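You operate a simulated robot arm through the tools that you are given. There is no shell and no other tool.

The job below is to be done with a simulated two-armed robot. You get a single attempt, and the scene is never put back.

Task
Set up the silver tension arm on the spring rig by the card.
Fine: wind the rail knob back first; the arm set card's spring on both pegs, pointer on the card's newtons.

The check looks at the end state, three seconds after you hand in, the way a careful person would. Anything else that was tipped, shoved, dropped, spilled or broken makes it a failure.

Robot
Two 6-joint arms with two-finger parallel grippers on one trunk that stands fixed in place. Base frame: the origin is at the foot of the trunk, x ahead of it, y to its left, z up; the work surface is at about z = 0.792. Readings come in m, degrees, newtons and seconds.
The left shoulder is at [-0.089, 0.177, 0.806], the right one opposite. With the tool pointing down near the work surface each hand reaches from about 0.1 to 0.72 m from the base axis, measured 20 degrees to its own side. Payload 1.57 kg a hand.
Tool frame (each hand has its own): the origin (TCP) lies between the finger pads and is the grasp point; the fingertips stand 0.03 m ahead of it; z points along the fingers, y is the line along which they close. The gripper opens to 0.08 m. The fingers are 0.017 m wide and 0.012 m thick; the gripper's body (0.04 by 0.082 m) begins 0.08 m behind the TCP.
Orientation is told as [roll, pitch, yaw] about the base's x, y, z axes, in that order, counted from this pose: with the fingers straight down and closing along the base's y, the tool's x points along the base's -x, its y along +y and its z along -z.

Tools
- The arms move only by the tool jog_arm. It takes "left_steps", "right_steps" or both (then of equal length, played together; a hand with none holds still); each is a list of rows, each a list of 3 entries, a list of its own where there are three numbers: the turn, a rotation vector about the base's x, y, z in degrees, then the shift along the base's x, y, z in m, then the gripper command, from -1 (shut) to 1 (fully open), values between in proportion. In form: [[[rx, ry, rz], [dx, dy, dz], claw], ...]. A call has 1 to 20 rows; each row is the pose to reach, as a shift and turn from the pose commanded when the call began. Each row takes 0.2 s and may step no farther than 0.05 m and 8.6 degrees from the row before; otherwise, or with a gripper value out of range, the whole call is refused. Where a pose cannot be reached the arm comes as near as it can. A force on the tool above 40 N (or 10 N above the force at the start of the call, whichever is more), or a blocked arm, ends the call early, and 0.2 s more pass. The fingers move at their own pace (about 0.072 m/s each) and stop on an object; they squeeze with about 25 N. The grip force told is the motor's: it shows also when the fingers shut on nothing. Time passes only in rows, and 0.2 s behind the last, so rows that repeat a pose let the fingers close. It gives the time, the measured TCP pose, the force on the tool (base axes), the opening and the grip force at its end, in the units of the frame above (readings bear some noise), with the torque about the TCP (base axes, N m) and any sound that the robot's microphone picked up.
- Cameras (640 x 400 px; columns grow to the right, rows downward): "scene" is now at [0.0557, -0.0053, 1.5459]; the picture's right is [-0.07, -1.00, 0.00], its down [-0.65, 0.05, -0.75] and it looks along [0.75, -0.05, -0.66] (base axes); focal length 322 px, centre (320, 200). "left" rides on the left gripper at [0.072, 0.007, -0.122] in its tool frame; the picture's right is [-0.09, 1.00, 0.00], its down [-0.84, -0.08, -0.54] and it looks along [-0.54, -0.05, 0.84] (tool axes); focal length 238 px, centre (320, 200). "right" rides on the right gripper at [0.072, -0.007, -0.122] in its tool frame; the picture's right is [0.09, 1.00, 0.00], its down [-0.84, 0.08, -0.54] and it looks along [-0.54, 0.05, 0.84] (tool axes); focal length 238 px, centre (320, 200). There is no depth. A picture from a camera that has moved, and an enlarged one, comes with that camera's place and axes in the base frame and with its lens. The place of the scene camera against the robot may be out by one fixed shift of up to 0.025 m in any direction.
- camera(camera): a new picture of that camera. The clock stands still meanwhile.
- slide_trunk(by): moves the trunk up (or, below 0, down) by that many m; the arms and the scene camera ride with it, the base frame stays. It gives what a move gives, with no picture.
- turn_head(pan, tilt): turns the head with the scene camera to pan (to the left, within 143 degrees either way) and tilt (down, from -29 to 69), counted from straight ahead of the robot (the tilt from the chest, where the trunk bows). It gives what a move gives.
- enlarge(camera, box): a new picture of the part [left, top, right, bottom] of that camera's present view, enlarged. The clock stands still meanwhile.
- close_job(): hands the job in; it is judged then, once.

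Places have to be worked out from the pictures, the camera data and where the tool is seen. Open the grippers and draw the arms clear of the work before you hand the job in, unless the task says otherwise.

The tools are called after ">>>" as a command line: name --argument value ..., lists and objects as JSON in quotes. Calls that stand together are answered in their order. jog_arm: Moves the arms, as the interface text tells. Its arguments: {"type":"object","properties":{"left_steps":{"type":"array","items":{"type":"array"}},"right_steps":{"type":"array","items":{"type":"array"}}},"required":[]} The other tools are called the same way: slide_trunk (by) moves the trunk up or down; turn_head (pan, tilt) turns the head that bears the scene camera; camera (camera) takes a picture; enlarge (camera, box) takes an enlarged picture of a part of a camera's view; close_job () hands the job in.

At the start:

```text
time_s: 0.0
left_position: [0.4789, 0.2829, 1.1141]
left_tcp_rot: [0.0, 0.0, 0.0]
left_contact_force: [-0.1, 0.1, 0.6]
left_moment: [0.02, 0.0, 0.0]
left_finger_gap: 0.0802
left_grip_force: 0.0
right_position: [0.51, -0.1783, 1.1361]
right_tcp_rot: [0.1, 0.0, 0.1]
right_contact_force: [-0.4, 0.2, 0.5]
right_moment: [0.03, 0.0, 0.01]
right_finger_gap: 0.0801
right_grip_force: 0.1
trunk travel left (down, up): [-0.25, 0.078]
head pan, tilt (commanded): [-4.2, 41.0]
```

scene: 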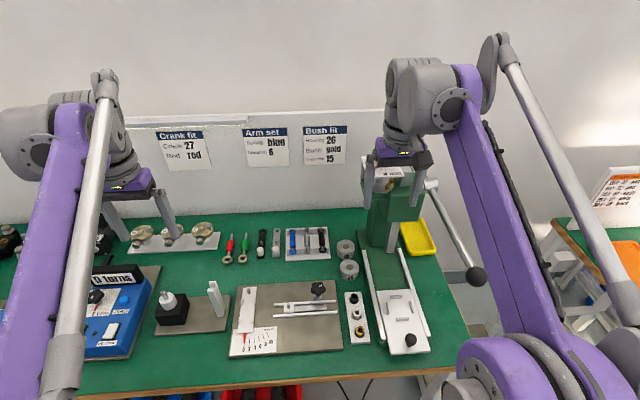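
right: 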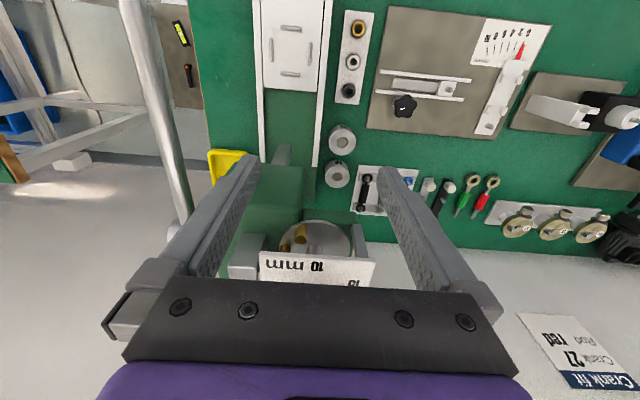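
left: 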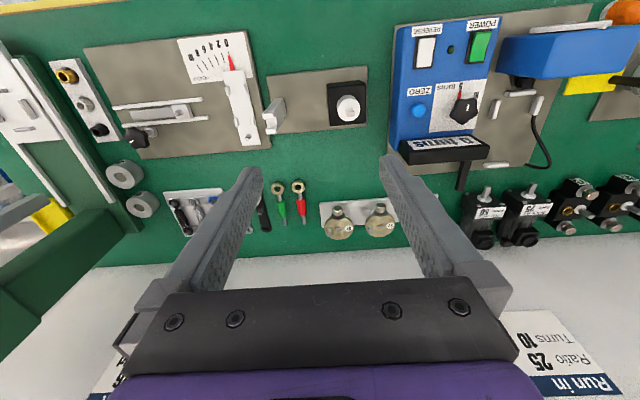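

The card "Arm set" seems to read spring blue, newtons 6. I'll enlarge the card, the rig and the spring rack to make out details.

>>> enlarge --camera "scene" --box '[220, 270, 360, 360]'

>>> enlarge --camera "scene" --box '[150, 120, 350, 245]'

>>> enlarge --camera "scene" --box '[215, 215, 345, 295]'

>>> enlarge --camera "left" --box '[70, 20, 290, 160]'

>>> enlarge --camera "right" --box '[350, 0, 560, 140]'

```text
4.44 times, centred on (290, 315) of scene
camera zoom: at [0.0557, -0.0053, 1.5459], right [-0.07, -1.0, 0.0], down [-0.65, 0.05, -0.75], along [0.75, -0.05, -0.66], focal length 1431 px, centre (453, -311)
```

zoom: 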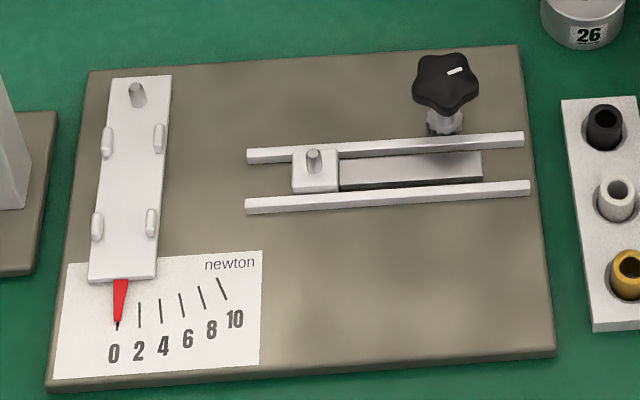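

```text
3.20 times, centred on (250, 182) of scene
camera zoom: at [0.0557, -0.0053, 1.5459], right [-0.07, -1.0, 0.0], down [-0.65, 0.05, -0.75], along [0.75, -0.05, -0.66], focal length 1030 px, centre (544, 256)
```

zoom: 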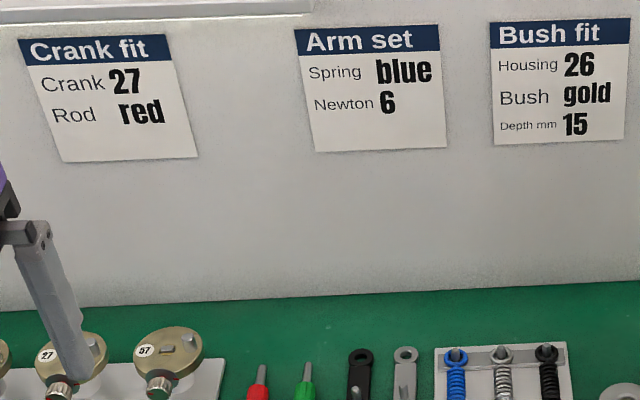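

```text
4.92 times, centred on (280, 255) of scene
camera zoom: at [0.0557, -0.0053, 1.5459], right [-0.07, -1.0, 0.0], down [-0.65, 0.05, -0.75], along [0.75, -0.05, -0.66], focal length 1585 px, centre (517, -71)
```

zoom: 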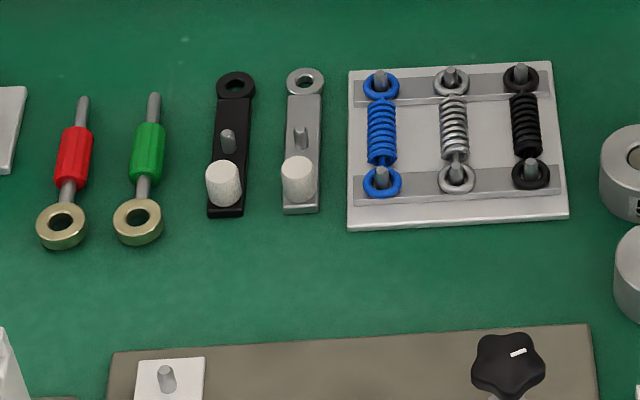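

```text
2.86 times, centred on (180, 90) of left
camera zoom: at [0.4068, 0.2896, 1.2358], right [0.09, 1.0, 0.0], down [0.84, -0.08, 0.54], along [0.54, -0.05, -0.84], focal length 681 px, centre (720, 514)
```

zoom: 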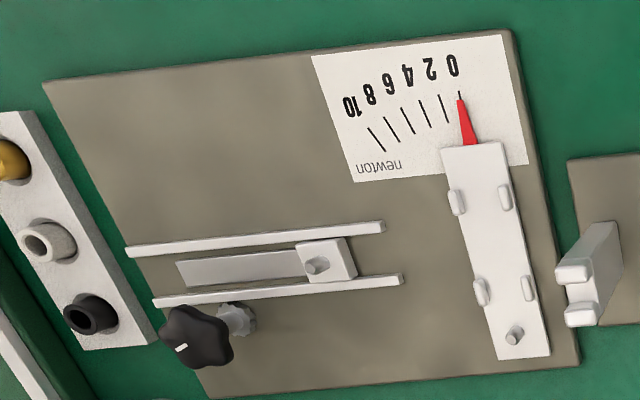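

```text
2.86 times, centred on (455, 70) of right
camera zoom: at [0.4373, -0.1862, 1.2578], right [-0.09, 1.0, 0.0], down [0.84, 0.08, 0.54], along [0.54, 0.05, -0.84], focal length 681 px, centre (-66, 571)
```

zoom: 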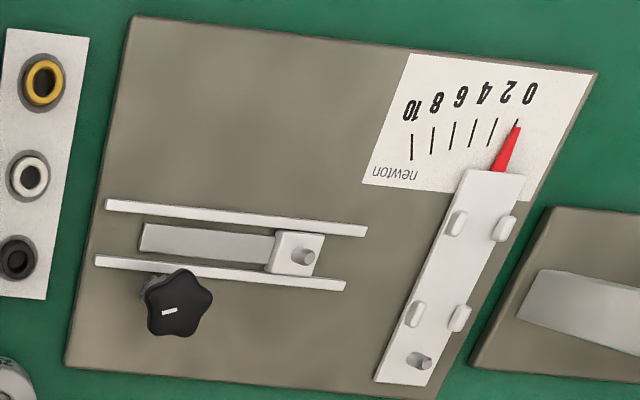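

The card reads Spring blue, Newton 6; the silver tension arm lies left of the spring rack (ring far, white handle near), the lever with pivot peg and four clips is at about (0.53, 0.15), slider peg about (0.48, 0.044), vertical-axis knob about (0.51, -0.035, 0.84). I move the right hand over the knob area to get a close view.

>>> jog_arm --right_steps '[[[0, 0, 0], [0.012, 0.035, -0.03], 1], [[0, 0, 0], [0.025, 0.07, -0.06], 1], [[0, 0, 0], [0.037, 0.105, -0.09], 1], [[0, 0, 0], [0.05, 0.14, -0.12], 1], [[0, 0, 0], [0.05, 0.143, -0.136], 1]]'

>>> camera --camera "right"

>>> camera --camera "scene"

```text
time_s: 0.7
left_position: [0.4773, 0.2833, 1.1141]
left_tcp_rot: [0.0, -0.1, 0.1]
left_contact_force: [0.4, 0.3, -0.5]
left_moment: [-0.03, 0.01, 0.0]
left_finger_gap: 0.08
left_grip_force: 0.0
right_position: [0.5355, -0.0994, 1.0694]
right_tcp_rot: [-0.8, -0.1, -0.2]
right_contact_force: [-6.9, -3.3, 12.1]
right_moment: [-0.21, -0.71, -0.26]
right_finger_gap: 0.0802
right_grip_force: 0.1
trunk travel left (down, up): [-0.25, 0.078]
head pan, tilt (commanded): [-4.2, 41.0]
stopped in row 3 (right hand): the force on the tool passed its limit at 101 N (the readings are from after the stop); the commanded pose is now the measured one
```

```text
taken
camera right: at [0.4638, -0.1057, 1.1912], right [-0.09, 1.0, -0.01], down [0.84, 0.08, 0.54], along [0.54, 0.04, -0.84], focal length 238 px, centre (320, 200)
```

right: 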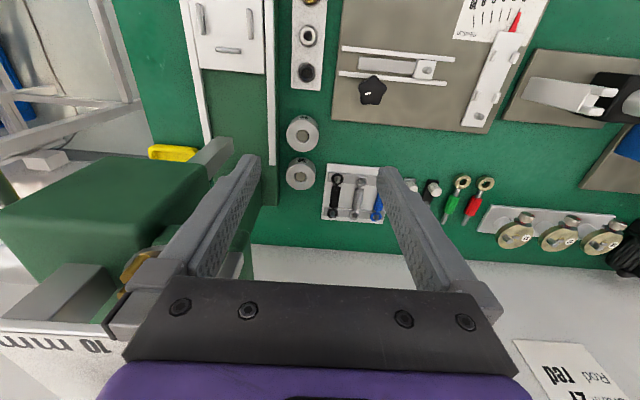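

```text
taken
camera scene: at [0.054, -0.0053, 1.5459], right [-0.07, -1.0, 0.0], down [-0.65, 0.05, -0.76], along [0.75, -0.05, -0.66], focal length 322 px, centre (320, 200)
```

scene: 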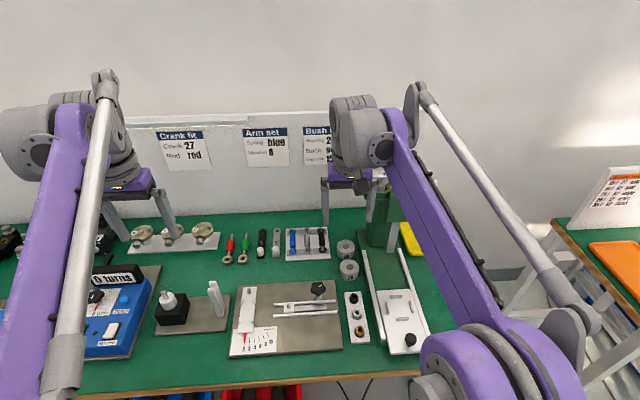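

The right gripper touched the press head (its body is taller and closer than I judged). I back off upward and toward the robot, and then check that the press is unharmed.

>>> jog_arm --right_steps '[[[0, 0, 0], [-0.01, 0, 0.03], 1], [[0, 0, 0], [-0.03, 0, 0.06], 1], [[0, 0, 0], [-0.07, 0, 0.07], 1], [[0, 0, 0], [-0.11, 0.0, 0.07], 1]]'

>>> camera --camera "right"

>>> camera --camera "scene"

```text
time_s: 1.7
left_position: [0.4788, 0.2821, 1.1147]
left_tcp_rot: [0.0, -0.1, 0.0]
left_contact_force: [-0.1, -0.3, -0.1]
left_moment: [0.0, -0.02, -0.03]
left_finger_gap: 0.0801
left_grip_force: 0.0
right_position: [0.4281, -0.0998, 1.1384]
right_tcp_rot: [-0.8, -0.1, -0.2]
right_contact_force: [-0.2, 1.0, -0.7]
right_moment: [0.0, 0.0, -0.02]
right_finger_gap: 0.0801
right_grip_force: 0.1
trunk travel left (down, up): [-0.25, 0.078]
head pan, tilt (commanded): [-4.2, 41.0]
```

```text
taken
camera right: at [0.3549, -0.1059, 1.2601], right [-0.09, 1.0, -0.01], down [0.84, 0.08, 0.54], along [0.54, 0.04, -0.84], focal length 238 px, centre (320, 200)
```

right: 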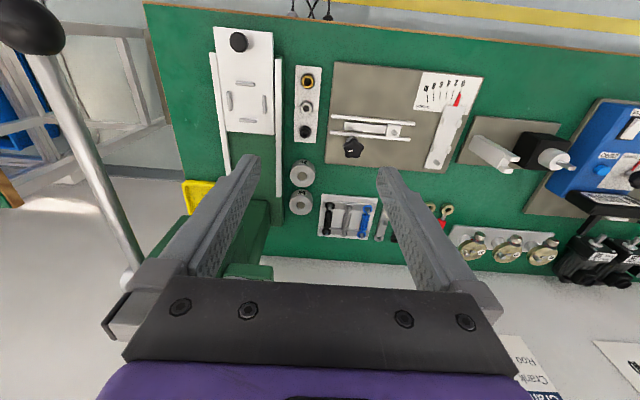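

```text
taken
camera scene: at [0.0545, -0.0053, 1.5459], right [-0.07, -1.0, 0.0], down [-0.65, 0.05, -0.76], along [0.75, -0.05, -0.66], focal length 322 px, centre (320, 200)
```

scene: 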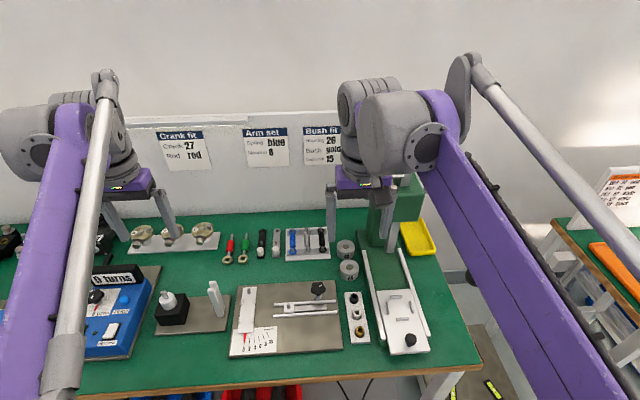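

The press looks unchanged, and the force is back to zero; the press head's left edge is near y ≈ -0.15, so I keep the right hand at larger y. Moving to above the rig via a path well left of the press.

>>> jog_arm --right_steps '[[[0, 0, 0], [0.0, 0.04, 0], 1], [[0, 0, 0], [0.0, 0.085, 0], 1], [[0, 0, 0], [0.0, 0.095, -0.04], 1], [[0, 0, 0], [0.02, 0.095, -0.08], 1], [[0, 0, 0], [0.04, 0.095, -0.12], 1], [[0, 0, 0], [0.05, 0.095, -0.14], 1], [[0, 0, 0], [0.05, 0.095, -0.14], 1]]'

>>> camera --camera "right"

>>> enlarge --camera "right" --box '[200, 0, 520, 200]'

```text
time_s: 3.3
left_position: [0.48, 0.2826, 1.1132]
left_tcp_rot: [0.0, 0.1, 0.1]
left_contact_force: [0.1, 0.3, -0.7]
left_moment: [0.0, 0.0, -0.01]
left_finger_gap: 0.0802
left_grip_force: 0.0
right_position: [0.4752, -0.0055, 0.9967]
right_tcp_rot: [-0.8, -0.1, -0.2]
right_contact_force: [-0.3, 0.0, -0.2]
right_moment: [0.01, 0.01, 0.0]
right_finger_gap: 0.08
right_grip_force: 0.1
trunk travel left (down, up): [-0.25, 0.078]
head pan, tilt (commanded): [-4.2, 41.0]
```

```text
taken
camera right: at [0.4029, -0.0111, 1.1185], right [-0.09, 1.0, -0.01], down [0.84, 0.08, 0.54], along [0.54, 0.04, -0.84], focal length 238 px, centre (320, 200)
```

right: 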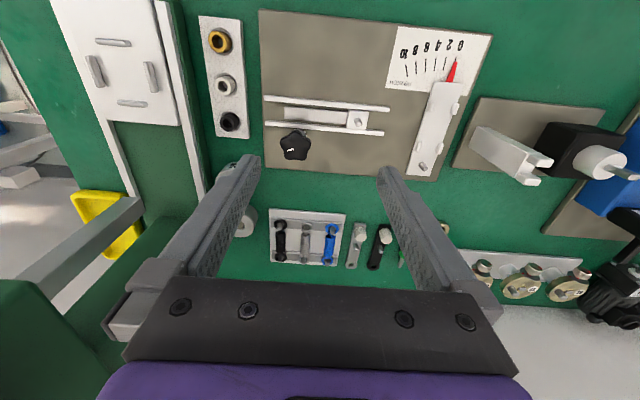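

```text
2.00 times, centred on (360, 100) of right
camera zoom: at [0.4029, -0.0111, 1.1185], right [-0.09, 1.0, -0.01], down [0.84, 0.08, 0.54], along [0.54, 0.04, -0.84], focal length 477 px, centre (240, 400)
```

zoom: 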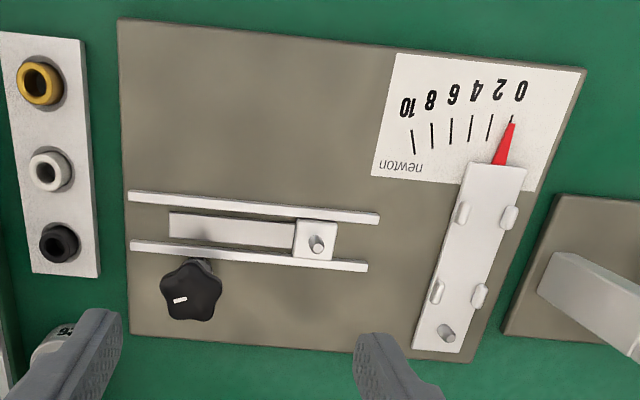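

Clear close view: knob centre ≈ (0.511, -0.036, top 0.84), slider peg ≈ (0.480, 0.039), lever pivot peg ≈ (0.536, 0.145). I level the right hand and go over the knob at moderate height to refine.

>>> jog_arm --right_steps '[[[0.4, 0.1, 0.1], [0.018, -0.015, -0.02], 0.6], [[0.8, 0.1, 0.2], [0.036, -0.03, -0.05], 0.6], [[0.8, 0.1, 0.2], [0.036, -0.03, -0.08], 0.6], [[0.8, 0.1, 0.2], [0.036, -0.03, -0.08], 0.6]]'

>>> camera --camera "right"

>>> enlarge --camera "right" --box '[240, 40, 480, 190]'

```text
time_s: 4.3
left_position: [0.4794, 0.2831, 1.1138]
left_tcp_rot: [0.1, 0.0, 0.0]
left_contact_force: [0.1, 0.4, -0.2]
left_moment: [0.0, 0.01, -0.03]
left_finger_gap: 0.0801
left_grip_force: 0.1
right_position: [0.5133, -0.0338, 0.9164]
right_tcp_rot: [0.0, -0.1, 0.0]
right_contact_force: [0.8, -0.4, -0.2]
right_moment: [-0.02, 0.0, 0.02]
right_finger_gap: 0.064
right_grip_force: 0.1
trunk travel left (down, up): [-0.25, 0.078]
head pan, tilt (commanded): [-4.2, 41.0]
```

```text
taken
camera right: at [0.4411, -0.0412, 1.0383], right [-0.09, 1.0, 0.0], down [0.84, 0.08, 0.54], along [0.54, 0.05, -0.84], focal length 238 px, centre (320, 200)
```

right: 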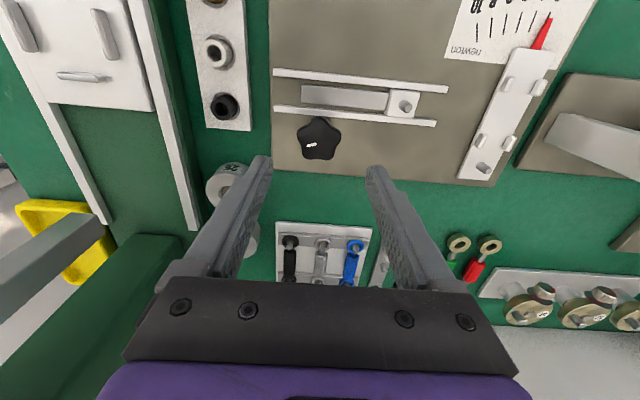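

```text
2.67 times, centred on (360, 115) of right
camera zoom: at [0.4411, -0.0412, 1.0383], right [-0.09, 1.0, 0.0], down [0.84, 0.08, 0.54], along [0.54, 0.05, -0.84], focal length 636 px, centre (213, 427)
```

zoom: 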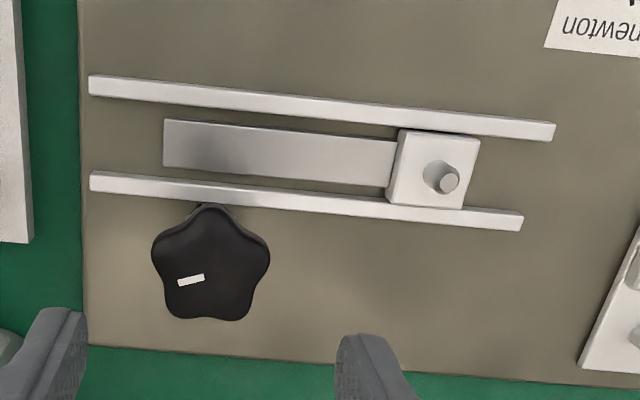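

Knob centre refined to about (0.508, -0.036), top ≈ 0.841, about 36 mm across lobes. I descend with open fingers straddling it along y and then close.

>>> jog_arm --right_steps '[[[0, 0, 0], [-0.005, -0.002, -0.03], 0.6], [[0, 0, 0], [-0.005, -0.002, -0.066], 0.6], [[0, 0, 0], [-0.005, -0.002, -0.066], 0.6], [[0, 0, 0], [-0.005, -0.002, -0.066], -0.3], [[0, 0, 0], [-0.005, -0.002, -0.066], -0.3], [[0, 0, 0], [-0.005, -0.002, -0.066], -0.5]]'

>>> enlarge --camera "right" --box '[200, 20, 480, 200]'

```text
time_s: 5.7
left_position: [0.4795, 0.2859, 1.1128]
left_tcp_rot: [-0.1, 0.0, 0.0]
left_contact_force: [-0.4, -0.2, -0.4]
left_moment: [-0.04, -0.02, 0.0]
left_finger_gap: 0.0796
left_grip_force: 0.1
right_position: [0.5096, -0.0353, 0.8535]
right_tcp_rot: [0.2, 0.0, 0.0]
right_contact_force: [-2.3, 18.5, -5.6]
right_moment: [0.59, -0.18, 0.19]
right_finger_gap: 0.0366
right_grip_force: 40.3
trunk travel left (down, up): [-0.25, 0.078]
head pan, tilt (commanded): [-4.2, 41.0]
```

```text
2.22 times, centred on (340, 110) of right
camera zoom: at [0.4369, -0.0426, 0.9734], right [-0.09, 1.0, 0.0], down [0.84, 0.08, 0.54], along [0.54, 0.05, -0.84], focal length 530 px, centre (276, 400)
```

zoom: 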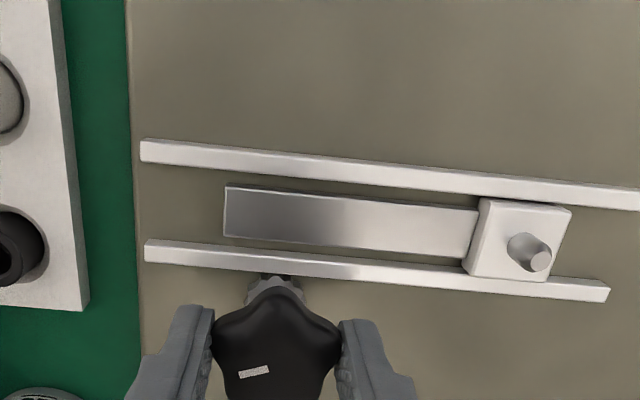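

Knob gripped (gap 36.6 mm). I test-turn it about +24° to see which way the slider goes.

>>> jog_arm --right_steps '[[[0, 0, 8], [-0.001, 0.001, 0], -0.6], [[0, 0, 16], [-0.001, 0.001, 0], -0.6], [[0, 0, 24], [-0.001, 0.001, 0], -0.6], [[0, 0, 24], [-0.001, 0.001, 0], -0.6]]'

>>> enlarge --camera "right" --box '[200, 0, 520, 200]'

>>> enlarge --camera "scene" --box '[220, 270, 360, 360]'

```text
time_s: 6.7
left_position: [0.4788, 0.2834, 1.1126]
left_tcp_rot: [0.0, 0.0, 0.0]
left_contact_force: [0.3, -1.0, -0.3]
left_moment: [0.02, 0.04, -0.01]
left_finger_gap: 0.0798
left_grip_force: 0.1
right_position: [0.5089, -0.035, 0.852]
right_tcp_rot: [-0.1, 0.0, 24.1]
right_contact_force: [10.9, 9.6, 1.8]
right_moment: [0.4, -1.13, 0.16]
right_finger_gap: 0.0365
right_grip_force: 43.3
trunk travel left (down, up): [-0.25, 0.078]
head pan, tilt (commanded): [-4.2, 41.0]
```

```text
2.00 times, centred on (360, 100) of right
camera zoom: at [0.4457, -0.0713, 0.9734], right [-0.49, 0.87, 0.0], down [0.73, 0.41, 0.54], along [0.47, 0.27, -0.84], focal length 477 px, centre (240, 400)
```

zoom: 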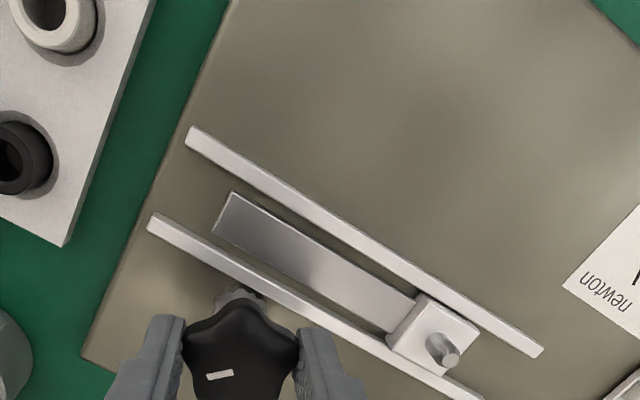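

```text
4.44 times, centred on (290, 315) of scene
camera zoom: at [0.0567, -0.0041, 1.5459], right [-0.07, -1.0, 0.0], down [-0.65, 0.05, -0.75], along [0.75, -0.05, -0.66], focal length 1431 px, centre (453, -311)
```

zoom: 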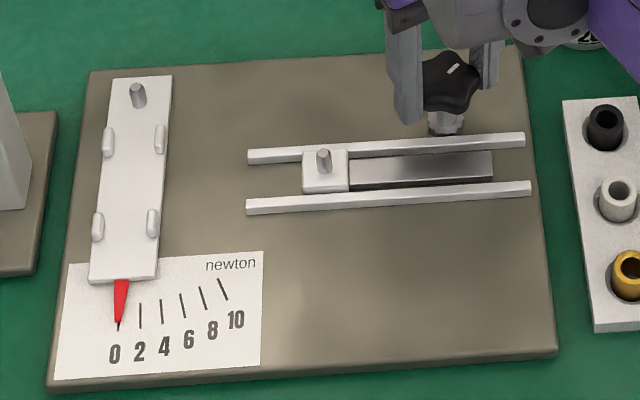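

CCW (+z) moves the slider away from the lever (≈5.6 mm per 24°), so winding back is CW (−z). I wind back 80° now.

>>> jog_arm --right_steps '[[[0, 0, -8], [0, 0, 0], -0.6], [[0, 0, -16], [0, 0, 0], -0.6], [[0, 0, -24], [0, 0, 0], -0.6], [[0, 0, -32], [0, 0, 0], -0.6], [[0, 0, -40], [0, 0, 0], -0.6], [[0, 0, -48], [0, 0, 0], -0.6], [[0, 0, -56], [0, 0, 0], -0.6], [[0, 0, -64], [0, 0, 0], -0.6], [[0, 0, -72], [0, 0, 0], -0.6], [[0, 0, -80], [0, 0, 0], -0.6], [[0, 0, -80], [0, 0, 0], -0.6]]'

>>> enlarge --camera "right" --box '[200, 0, 520, 200]'

>>> enlarge --camera "scene" --box '[220, 270, 360, 360]'

```text
time_s: 9.1
left_position: [0.4809, 0.2853, 1.1124]
left_tcp_rot: [-0.1, 0.0, 0.0]
left_contact_force: [-0.2, -0.5, 0.2]
left_moment: [-0.02, 0.0, 0.02]
left_finger_gap: 0.0801
left_grip_force: 0.1
right_position: [0.5101, -0.0337, 0.8516]
right_tcp_rot: [-0.1, 0.0, -56.1]
right_contact_force: [16.4, 21.4, 9.5]
right_moment: [1.04, 0.17, -0.08]
right_finger_gap: 0.0364
right_grip_force: 43.3
trunk travel left (down, up): [-0.25, 0.078]
head pan, tilt (commanded): [-4.2, 41.0]
```

```text
2.00 times, centred on (360, 100) of right
camera zoom: at [0.4633, 0.0215, 0.9734], right [0.78, 0.63, 0.0], down [0.53, -0.65, 0.54], along [0.34, -0.42, -0.84], focal length 477 px, centre (240, 400)
```

zoom: 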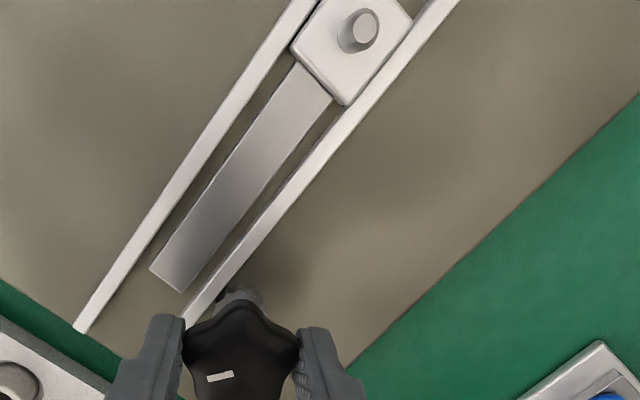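

```text
4.44 times, centred on (290, 315) of scene
camera zoom: at [0.057, -0.0025, 1.5459], right [-0.07, -1.0, 0.0], down [-0.66, 0.05, -0.75], along [0.75, -0.06, -0.66], focal length 1431 px, centre (453, -311)
```

zoom: 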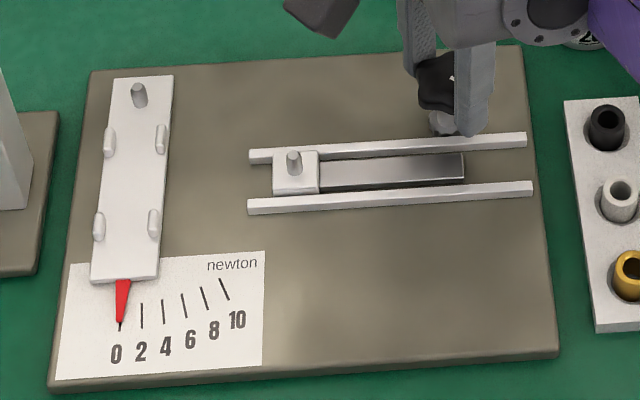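

Slider peg has moved about 17 mm back toward the lever with ~14 mm of rail left. I release, lift, turn the hand back +72° (one lobe pitch), and regrip to continue winding back.

>>> jog_arm --right_steps '[[[0, 0, 0], [0, 0, 0], 0.6], [[0, 0, 0], [0, 0, 0], 0.6], [[0, 0, 0], [0, 0, 0.03], 0.6], [[0, 0, 8], [0, 0, 0.03], 0.6], [[0, 0, 16], [0, 0, 0.03], 0.6], [[0, 0, 24], [0, 0, 0.03], 0.6], [[0, 0, 32], [-0.001, 0, 0.03], 0.6], [[0, 0, 40], [-0.001, 0, 0.03], 0.6], [[0, 0, 48], [-0.001, 0, 0.03], 0.6], [[0, 0, 56], [-0.001, -0.001, 0.03], 0.6], [[0, 0, 64], [-0.001, -0.001, 0.03], 0.6], [[0, 0, 72], [-0.001, -0.001, 0.03], 0.6], [[0, 0, 72], [-0.001, -0.001, 0.03], 0.6]]'

>>> enlarge --camera "right" --box '[200, 0, 520, 200]'

>>> enlarge --camera "scene" --box '[220, 270, 360, 360]'

```text
time_s: 11.9
left_position: [0.4785, 0.2837, 1.1132]
left_tcp_rot: [0.0, 0.1, 0.0]
left_contact_force: [0.1, 0.1, 0.2]
left_moment: [0.01, 0.05, 0.03]
left_finger_gap: 0.0801
left_grip_force: 0.1
right_position: [0.5058, -0.037, 0.883]
right_tcp_rot: [0.0, 0.0, 16.1]
right_contact_force: [0.4, -0.4, 0.4]
right_moment: [-0.04, 0.01, 0.0]
right_finger_gap: 0.0638
right_grip_force: 0.0
trunk travel left (down, up): [-0.25, 0.078]
head pan, tilt (commanded): [-4.2, 41.0]
```

```text
2.00 times, centred on (360, 100) of right
camera zoom: at [0.4388, -0.0641, 1.0048], right [-0.36, 0.93, 0.0], down [0.78, 0.31, 0.54], along [0.5, 0.2, -0.84], focal length 477 px, centre (240, 400)
```

zoom: 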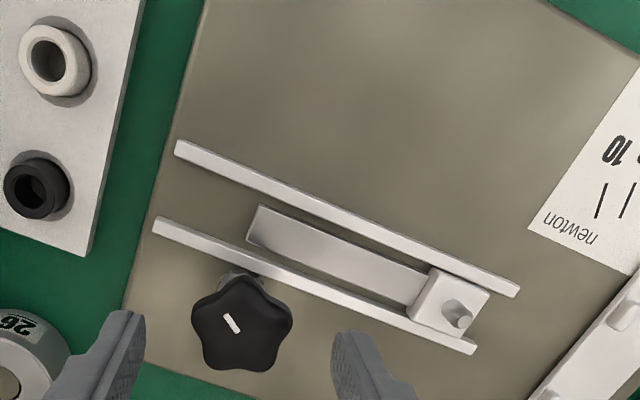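

```text
4.44 times, centred on (290, 315) of scene
camera zoom: at [0.0557, -0.0053, 1.5459], right [-0.07, -1.0, 0.0], down [-0.65, 0.05, -0.75], along [0.75, -0.05, -0.66], focal length 1431 px, centre (453, -311)
```

zoom: 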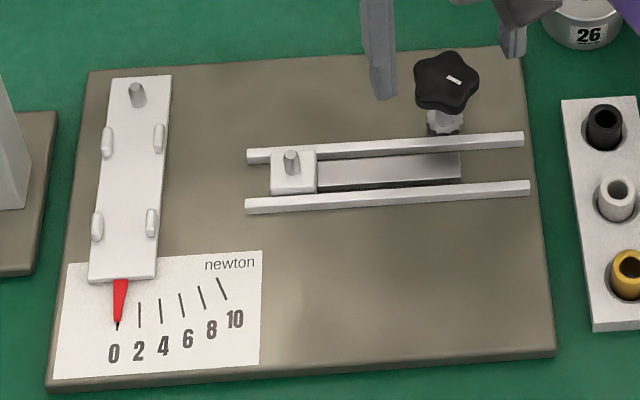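

Knob held position. I lower, regrip (same lobe orientation) and wind back a further 72°, watching for the stop.

>>> jog_arm --right_steps '[[[0, 0, 0], [0.002, 0.001, -0.03], 0.6], [[0, 0, 0], [0.002, 0.001, -0.03], 0.0], [[0, 0, 0], [0.002, 0.001, -0.03], -0.5], [[0, 0, 0], [0.002, 0.001, -0.03], -0.5], [[0, 0, -8], [0.002, 0.001, -0.03], -0.6], [[0, 0, -16], [0.002, 0.001, -0.03], -0.6], [[0, 0, -24], [0.002, 0.001, -0.03], -0.6], [[0, 0, -32], [0.002, 0.001, -0.03], -0.6], [[0, 0, -40], [0.002, 0.001, -0.03], -0.6], [[0, 0, -40], [0.002, 0.001, -0.03], -0.6]]'

>>> enlarge --camera "right" --box '[200, 0, 520, 200]'

>>> enlarge --camera "scene" --box '[220, 270, 360, 360]'

```text
time_s: 14.1
left_position: [0.4774, 0.2849, 1.1132]
left_tcp_rot: [-0.1, -0.1, 0.0]
left_contact_force: [0.3, 0.2, -0.2]
left_moment: [-0.01, -0.02, -0.03]
left_finger_gap: 0.0799
left_grip_force: 0.1
right_position: [0.5086, -0.034, 0.8548]
right_tcp_rot: [0.1, -0.1, -24.1]
right_contact_force: [6.3, 16.4, 26.5]
right_moment: [0.71, 0.54, -0.07]
right_finger_gap: 0.0366
right_grip_force: 42.8
trunk travel left (down, up): [-0.25, 0.078]
head pan, tilt (commanded): [-4.2, 41.0]
```

```text
2.00 times, centred on (360, 100) of right
camera zoom: at [0.4392, -0.0116, 0.975], right [0.32, 0.95, 0.0], down [0.79, -0.27, 0.54], along [0.51, -0.17, -0.84], focal length 477 px, centre (240, 400)
```

zoom: 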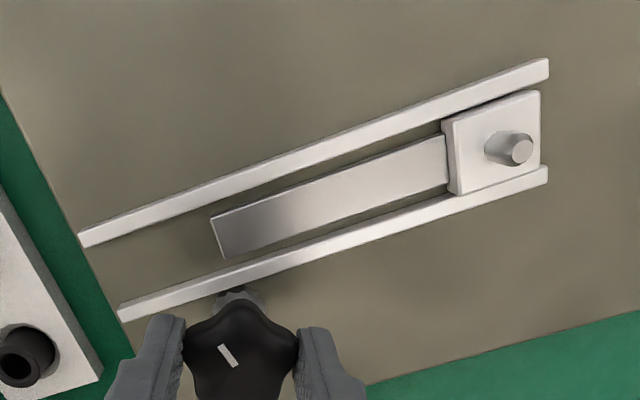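

```text
4.44 times, centred on (290, 315) of scene
camera zoom: at [0.0543, -0.0031, 1.5461], right [-0.07, -1.0, 0.0], down [-0.65, 0.05, -0.76], along [0.75, -0.06, -0.66], focal length 1431 px, centre (453, -311)
```

zoom: 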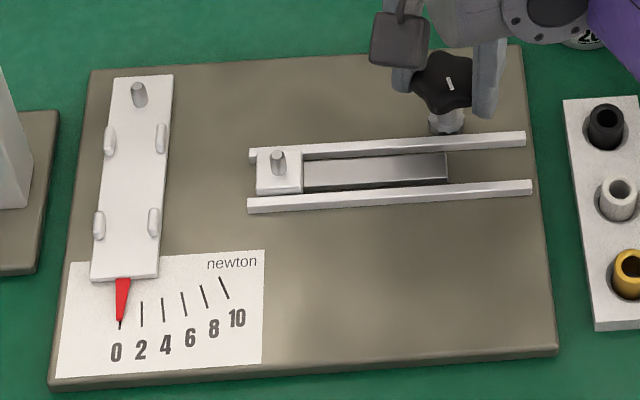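

Slider moves on, with about 5 mm of rail to go. I wind back another 32° while watching for a stop.

>>> jog_arm --right_steps '[[[0, 0, -8], [0, 0, -0.001], -0.6], [[0, 0, -16], [0, 0, -0.001], -0.6], [[0, 0, -24], [0, 0, -0.001], -0.6], [[0, 0, -32], [0, 0, -0.001], -0.6], [[0, 0, -32], [0, 0, -0.001], -0.6]]'

>>> enlarge --camera "right" --box '[200, 0, 520, 200]'

>>> enlarge --camera "scene" --box '[220, 270, 360, 360]'

```text
time_s: 15.3
left_position: [0.4791, 0.2844, 1.1119]
left_tcp_rot: [-0.1, 0.0, -0.1]
left_contact_force: [0.3, 0.0, -0.6]
left_moment: [0.02, -0.01, 0.01]
left_finger_gap: 0.0799
left_grip_force: 0.1
right_position: [0.5099, -0.0345, 0.8497]
right_tcp_rot: [-0.1, 0.0, -56.2]
right_contact_force: [6.3, 19.9, -6.5]
right_moment: [-0.07, -0.7, 0.05]
right_finger_gap: 0.0366
right_grip_force: 43.1
trunk travel left (down, up): [-0.25, 0.078]
head pan, tilt (commanded): [-4.2, 41.0]
```

```text
2.00 times, centred on (360, 100) of right
camera zoom: at [0.464, 0.0208, 0.9716], right [0.78, 0.63, 0.0], down [0.53, -0.65, 0.54], along [0.34, -0.42, -0.84], focal length 477 px, centre (240, 400)
```

zoom: 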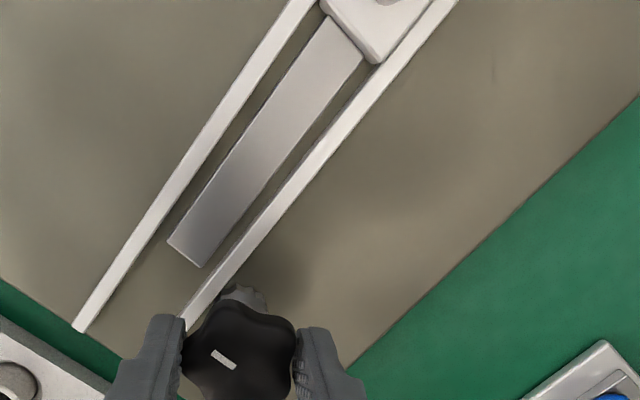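

```text
4.44 times, centred on (290, 315) of scene
camera zoom: at [0.0568, -0.0026, 1.5456], right [-0.07, -1.0, 0.0], down [-0.65, 0.05, -0.75], along [0.75, -0.06, -0.66], focal length 1431 px, centre (453, -311)
```

zoom: 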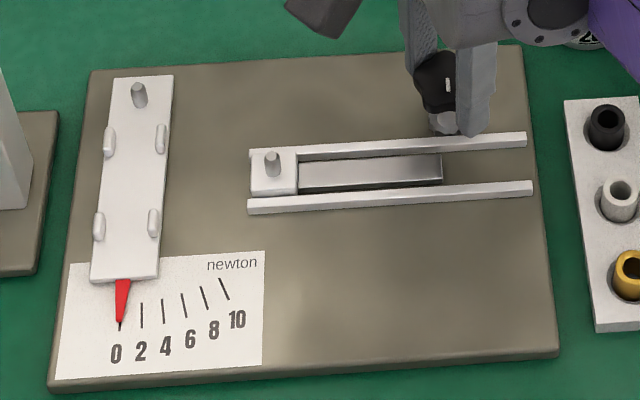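

The slider stopped with the peg at the lever-side end (knob slipped slightly in the grip), so the rail is fully wound back. I release, lift, and draw the right hand back out of the way.

>>> jog_arm --right_steps '[[[0, 0, 0], [0, 0, 0], 0.6], [[0, 0, 0], [0, 0, 0], 0.6], [[0, 0, 0], [0, 0, 0.04], 0.6], [[0, 0, 8], [-0.01, 0, 0.08], 0.6], [[0, 0, 16], [-0.04, 0, 0.11], 0.6], [[0, 0, 24], [-0.08, 0, 0.14], 0.6], [[0, 0, 32], [-0.12, -0.01, 0.16], 0.6], [[0, 0, 40], [-0.15, -0.04, 0.18], 0.6], [[0, 0, 48], [-0.16, -0.08, 0.2], 0.6], [[0, 0, 56], [-0.16, -0.12, 0.22], 0.6], [[0, 0, 56], [-0.16, -0.16, 0.22], 0.6]]'

>>> jog_arm --left_steps '[[[0, 0, 0], [0.02, -0.04, -0.01], 1], [[0, 0, 0], [0.04, -0.08, -0.02], 1], [[0, 0, 0], [0.06, -0.12, -0.03], 1], [[0, 0, 0], [0.09, -0.15, -0.05], 1], [[0, 0, 0], [0.12, -0.17, -0.08], 1], [[0, 0, 0], [0.14, -0.19, -0.1], 1], [[0, 0, 0], [0.14, -0.19, -0.1], 1]]'

>>> camera --camera "left"

>>> camera --camera "scene"

```text
time_s: 17.7
left_position: [0.4786, 0.283, 1.1133]
left_tcp_rot: [0.0, 0.0, 0.1]
left_contact_force: [-0.2, -0.1, 0.0]
left_moment: [0.01, 0.01, -0.02]
left_finger_gap: 0.0799
left_grip_force: 0.1
right_position: [0.3493, -0.197, 1.0725]
right_tcp_rot: [0.1, 0.0, 0.1]
right_contact_force: [0.2, 0.0, -0.6]
right_moment: [-0.04, 0.01, -0.04]
right_finger_gap: 0.0641
right_grip_force: 0.0
trunk travel left (down, up): [-0.25, 0.078]
head pan, tilt (commanded): [-4.2, 41.0]
```

```text
time_s: 19.3
left_position: [0.6192, 0.0909, 1.017]
left_tcp_rot: [0.1, 0.1, 0.0]
left_contact_force: [-1.1, 0.1, 0.2]
left_moment: [0.01, 0.0, -0.01]
left_finger_gap: 0.0803
left_grip_force: 0.1
right_position: [0.3496, -0.1962, 1.0726]
right_tcp_rot: [0.0, 0.0, -0.1]
right_contact_force: [0.0, -0.9, 0.7]
right_moment: [0.05, 0.0, 0.01]
right_finger_gap: 0.0639
right_grip_force: 0.1
trunk travel left (down, up): [-0.25, 0.078]
head pan, tilt (commanded): [-4.2, 41.0]
```

```text
taken
camera left: at [0.5477, 0.0981, 1.1388], right [0.09, 1.0, 0.0], down [0.84, -0.08, 0.54], along [0.54, -0.05, -0.84], focal length 238 px, centre (320, 200)
```

left: 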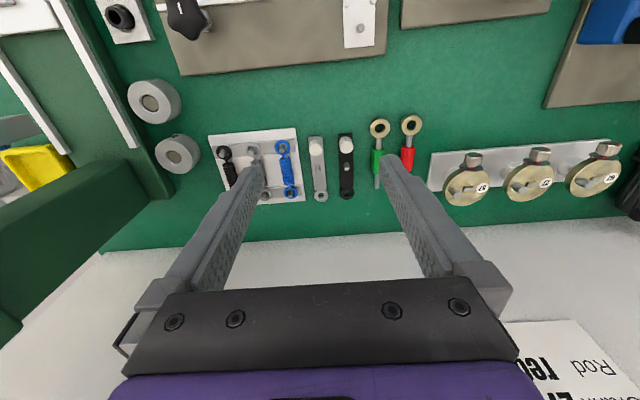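

```text
taken
camera scene: at [0.0551, -0.005, 1.5459], right [-0.07, -1.0, 0.0], down [-0.65, 0.05, -0.76], along [0.75, -0.05, -0.66], focal length 322 px, centre (320, 200)
```

scene: 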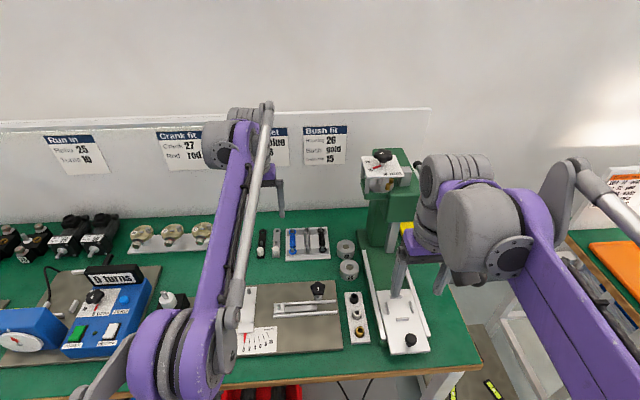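

The left view now shows the rack and both tension arms. I enlarge to locate the silver arm's handle, ring and peg.

>>> enlarge --camera "left" --box '[200, 110, 440, 260]'

>>> enlarge --camera "scene" --box '[240, 210, 350, 280]'

>>> enlarge --camera "right" --box '[0, 0, 640, 400]'

```text
2.67 times, centred on (320, 185) of left
camera zoom: at [0.5477, 0.0981, 1.1388], right [0.09, 1.0, 0.0], down [0.84, -0.08, 0.54], along [0.54, -0.05, -0.84], focal length 636 px, centre (320, 240)
```

zoom: 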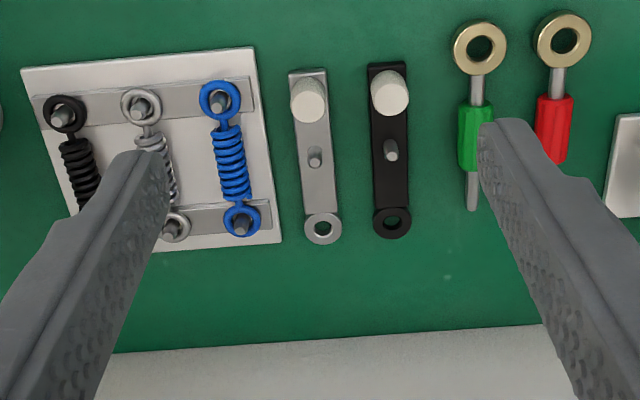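

```text
5.71 times, centred on (295, 245) of scene
camera zoom: at [0.0551, -0.005, 1.5459], right [-0.07, -1.0, 0.0], down [-0.65, 0.05, -0.76], along [0.75, -0.05, -0.66], focal length 1840 px, centre (463, -57)
```

zoom: 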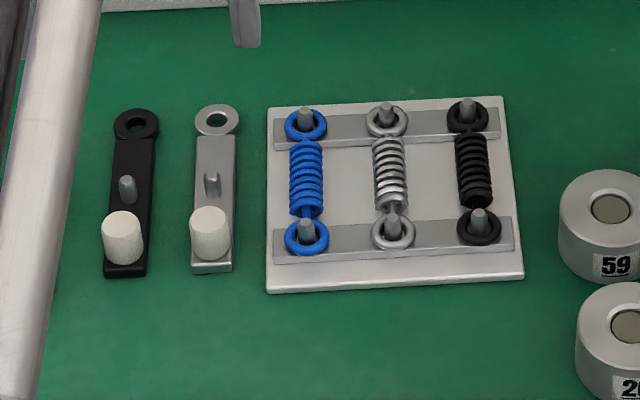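

```text
1.00 times, centred on (320, 200) of right (not enlarged: the box is as wide or as high as the picture)
camera zoom: at [0.2774, -0.2038, 1.1936], right [-0.09, 1.0, 0.0], down [0.84, 0.08, 0.54], along [0.54, 0.05, -0.84], focal length 238 px, centre (320, 200)
```

zoom: 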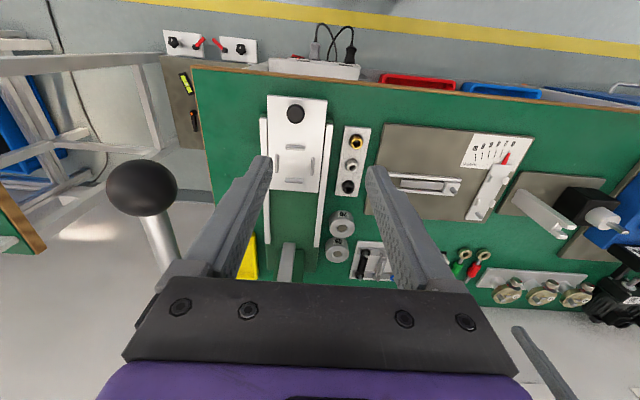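

Silver arm lies along x: ring ≈ (0.760, 0.080), peg ≈ (0.704, 0.081), handle ≈ (0.665, 0.082), about 20 mm handle. I narrow the fingers (neighbours are close) and go above the handle to check alignment.

>>> jog_arm --left_steps '[[[0, 0, 0], [0.02, -0.005, -0.03], -0.3], [[0, 0, 0], [0.044, -0.009, -0.06], -0.3], [[0, 0, 0], [0.044, -0.009, -0.1], -0.3], [[0, 0, 0], [0.044, -0.009, -0.117], -0.3], [[0, 0, 0], [0.044, -0.009, -0.117], -0.3]]'

>>> camera --camera "left"

>>> enlarge --camera "left" --box '[220, 100, 420, 225]'

```text
time_s: 20.5
left_position: [0.6645, 0.0833, 0.8963]
left_tcp_rot: [0.0, 0.0, 0.0]
left_contact_force: [-0.1, 0.3, 0.4]
left_moment: [0.0, -0.02, 0.02]
left_finger_gap: 0.028
left_grip_force: 0.1
left hand out of reach, approached as far as the arm can: row 2
right_position: [0.3501, -0.1959, 1.0719]
right_tcp_rot: [0.0, 0.1, 0.1]
right_contact_force: [0.1, -0.1, 0.1]
right_moment: [-0.03, 0.0, -0.02]
right_finger_gap: 0.064
right_grip_force: 0.0
trunk travel left (down, up): [-0.25, 0.078]
head pan, tilt (commanded): [-4.2, 41.0]
```

```text
taken
camera left: at [0.5922, 0.0901, 1.0187], right [0.09, 1.0, 0.0], down [0.84, -0.08, 0.54], along [0.54, -0.05, -0.84], focal length 238 px, centre (320, 200)
```

left: 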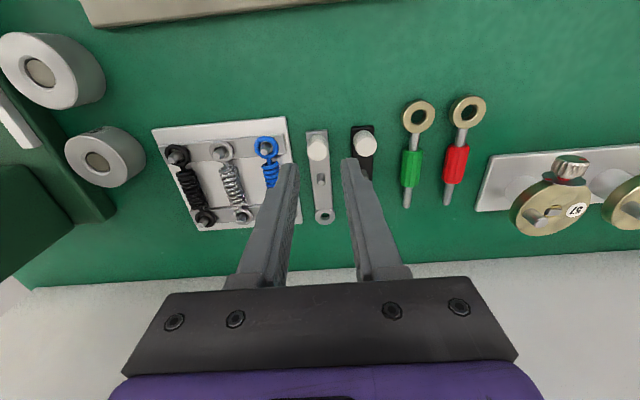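

```text
3.20 times, centred on (320, 162) of left
camera zoom: at [0.5922, 0.0901, 1.0187], right [0.09, 1.0, 0.0], down [0.84, -0.08, 0.54], along [0.54, -0.05, -0.84], focal length 763 px, centre (320, 320)
```

zoom: 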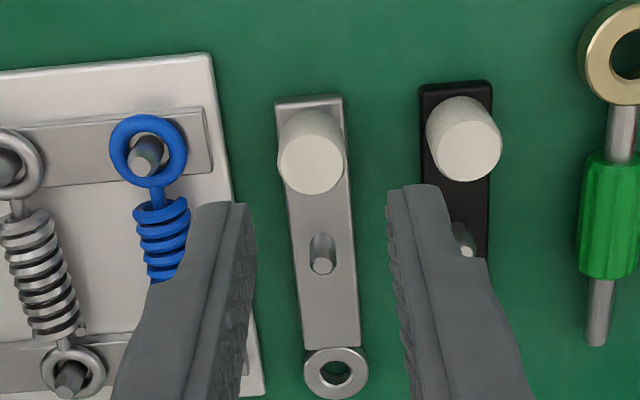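

Relative to the finger line the handle is about 4 mm further out and 2.5 mm to the right. I correct and descend part-way to check again.

>>> jog_arm --left_steps '[[[0, 0, 0], [0.004, -0.0025, -0.015], -0.3], [[0, 0, 0], [0.004, -0.0025, -0.03], -0.3], [[0, 0, 0], [0.004, -0.0025, -0.03], -0.3]]'

>>> enlarge --camera "left" --box '[220, 100, 420, 225]'

>>> enlarge --camera "scene" --box '[240, 210, 350, 280]'

```text
time_s: 21.3
left_position: [0.668, 0.083, 0.8678]
left_tcp_rot: [0.1, 0.0, 0.0]
left_contact_force: [0.4, 0.4, 0.5]
left_moment: [0.03, 0.03, -0.01]
left_finger_gap: 0.0279
left_grip_force: 0.1
right_position: [0.3503, -0.1958, 1.0725]
right_tcp_rot: [0.0, 0.0, 0.1]
right_contact_force: [0.0, 0.7, 0.4]
right_moment: [0.03, 0.01, -0.01]
right_finger_gap: 0.0641
right_grip_force: 0.1
trunk travel left (down, up): [-0.25, 0.078]
head pan, tilt (commanded): [-4.2, 41.0]
```

```text
3.20 times, centred on (320, 162) of left
camera zoom: at [0.5955, 0.0885, 0.989], right [0.09, 1.0, 0.0], down [0.84, -0.08, 0.54], along [0.54, -0.05, -0.84], focal length 763 px, centre (320, 320)
```

zoom: 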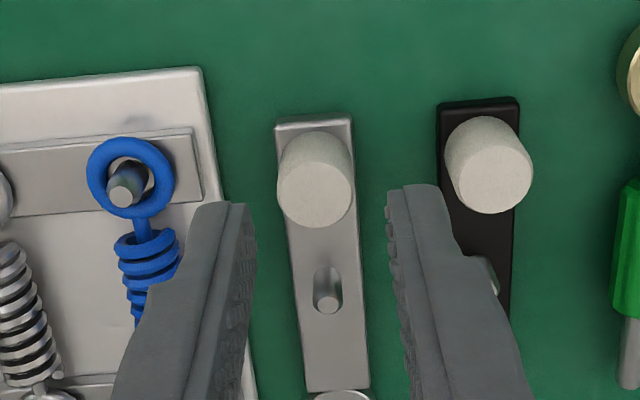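

```text
5.71 times, centred on (295, 245) of scene
camera zoom: at [0.0558, -0.0053, 1.5459], right [-0.07, -1.0, 0.0], down [-0.65, 0.05, -0.75], along [0.75, -0.05, -0.66], focal length 1840 px, centre (463, -57)
```

zoom: 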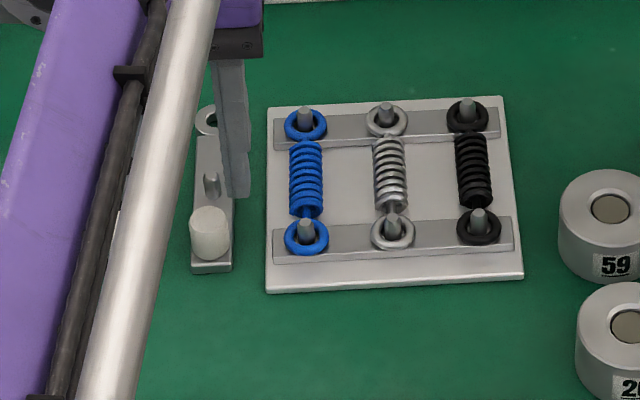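

Aligned within about 1 mm. I descend so the fingertips straddle the handle, then close.

>>> jog_arm --left_steps '[[[0, 0, 0], [-0.0005, -0.0006, -0.017], -0.3], [[0, 0, 0], [-0.0005, -0.0006, -0.034], -0.3], [[0, 0, 0], [-0.0005, -0.0006, -0.034], -0.3], [[0, 0, 0], [-0.0005, -0.0006, -0.034], -0.7], [[0, 0, 0], [-0.0005, -0.0006, -0.034], -0.9], [[0, 0, 0], [-0.0005, -0.0006, -0.034], -0.9]]'

>>> enlarge --camera "left" --box '[220, 100, 420, 225]'

>>> enlarge --camera "scene" --box '[240, 210, 350, 280]'

```text
time_s: 22.7
left_position: [0.6665, 0.0803, 0.8323]
left_tcp_rot: [0.0, 0.0, 0.0]
left_contact_force: [0.2, 0.0, -0.1]
left_moment: [0.03, 0.02, 0.0]
left_finger_gap: 0.0187
left_grip_force: 25.4
right_position: [0.351, -0.197, 1.072]
right_tcp_rot: [0.0, 0.1, 0.0]
right_contact_force: [0.1, 0.1, 0.3]
right_moment: [-0.06, 0.0, -0.01]
right_finger_gap: 0.0638
right_grip_force: 0.0
trunk travel left (down, up): [-0.25, 0.078]
head pan, tilt (commanded): [-4.2, 41.0]
```

```text
3.20 times, centred on (320, 162) of left
camera zoom: at [0.595, 0.0862, 0.9542], right [0.09, 1.0, 0.0], down [0.84, -0.08, 0.54], along [0.54, -0.05, -0.84], focal length 763 px, centre (320, 320)
```

zoom: 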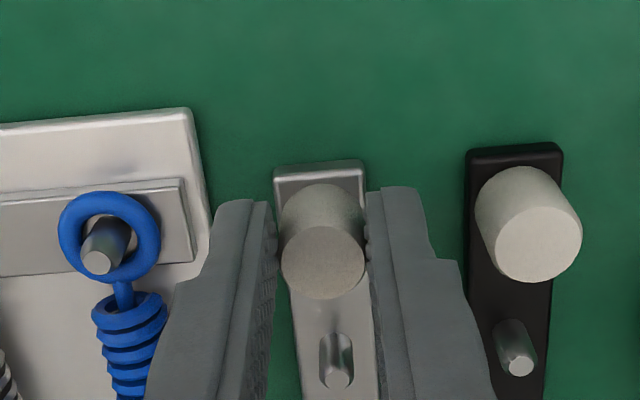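

```text
5.71 times, centred on (295, 245) of scene
camera zoom: at [0.0557, -0.0053, 1.5459], right [-0.07, -1.0, 0.0], down [-0.65, 0.05, -0.75], along [0.75, -0.05, -0.66], focal length 1840 px, centre (463, -57)
```

zoom: 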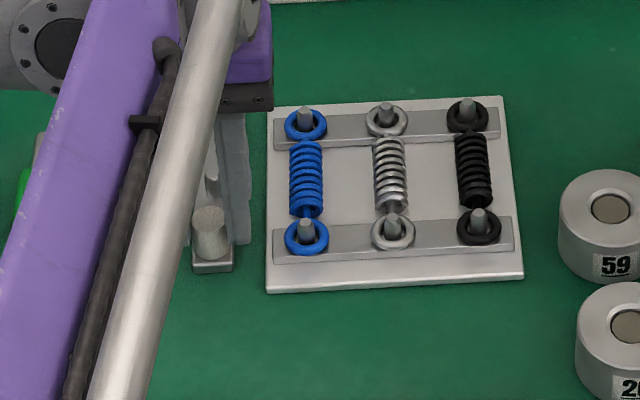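

Handle gripped (18.7 mm). I lift 6 cm straight up and check the hold from the left camera.

>>> jog_arm --left_steps '[[[0, 0, 0], [0, 0, 0.01], -0.9], [[0, 0, 0], [0, 0, 0.03], -0.9], [[0, 0, 0], [-0.005, 0, 0.05], -0.9], [[0, 0, 0], [-0.02, 0, 0.06], -0.9], [[0, 0, 0], [-0.02, 0, 0.06], -0.9]]'

>>> camera --camera "left"

>>> enlarge --camera "scene" --box '[200, 190, 360, 290]'

```text
time_s: 23.9
left_position: [0.6471, 0.0784, 0.8948]
left_tcp_rot: [0.0, 0.1, 0.0]
left_contact_force: [-0.3, -0.1, -0.8]
left_moment: [-0.01, 0.04, -0.03]
left_finger_gap: 0.0187
left_grip_force: 24.8
right_position: [0.3508, -0.1957, 1.0721]
right_tcp_rot: [0.0, 0.1, -0.1]
right_contact_force: [-0.7, 0.0, -0.3]
right_moment: [0.02, 0.02, 0.01]
right_finger_gap: 0.0638
right_grip_force: 0.2
trunk travel left (down, up): [-0.25, 0.078]
head pan, tilt (commanded): [-4.2, 41.0]
```

```text
taken
camera left: at [0.5759, 0.0858, 1.0158], right [0.09, 1.0, 0.0], down [0.84, -0.08, 0.54], along [0.54, -0.05, -0.84], focal length 238 px, centre (320, 200)
```

left: 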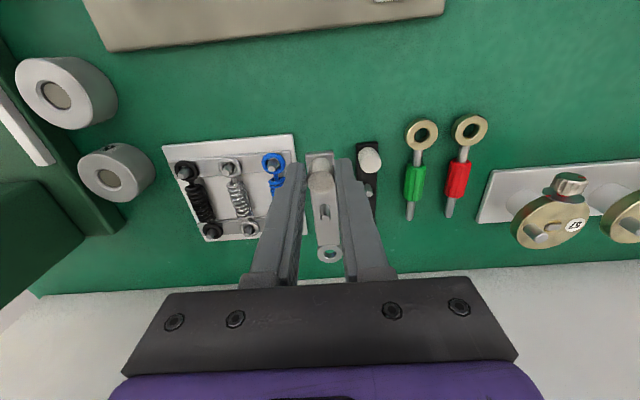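

```text
4.00 times, centred on (280, 240) of scene
camera zoom: at [0.0563, -0.0052, 1.5459], right [-0.07, -1.0, 0.0], down [-0.65, 0.05, -0.75], along [0.75, -0.05, -0.66], focal length 1288 px, centre (480, 40)
```

zoom: 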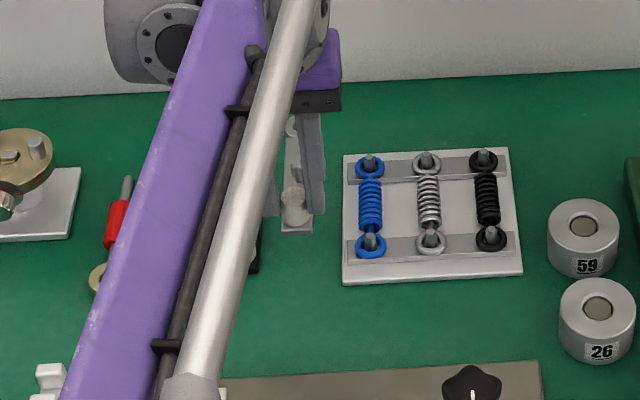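

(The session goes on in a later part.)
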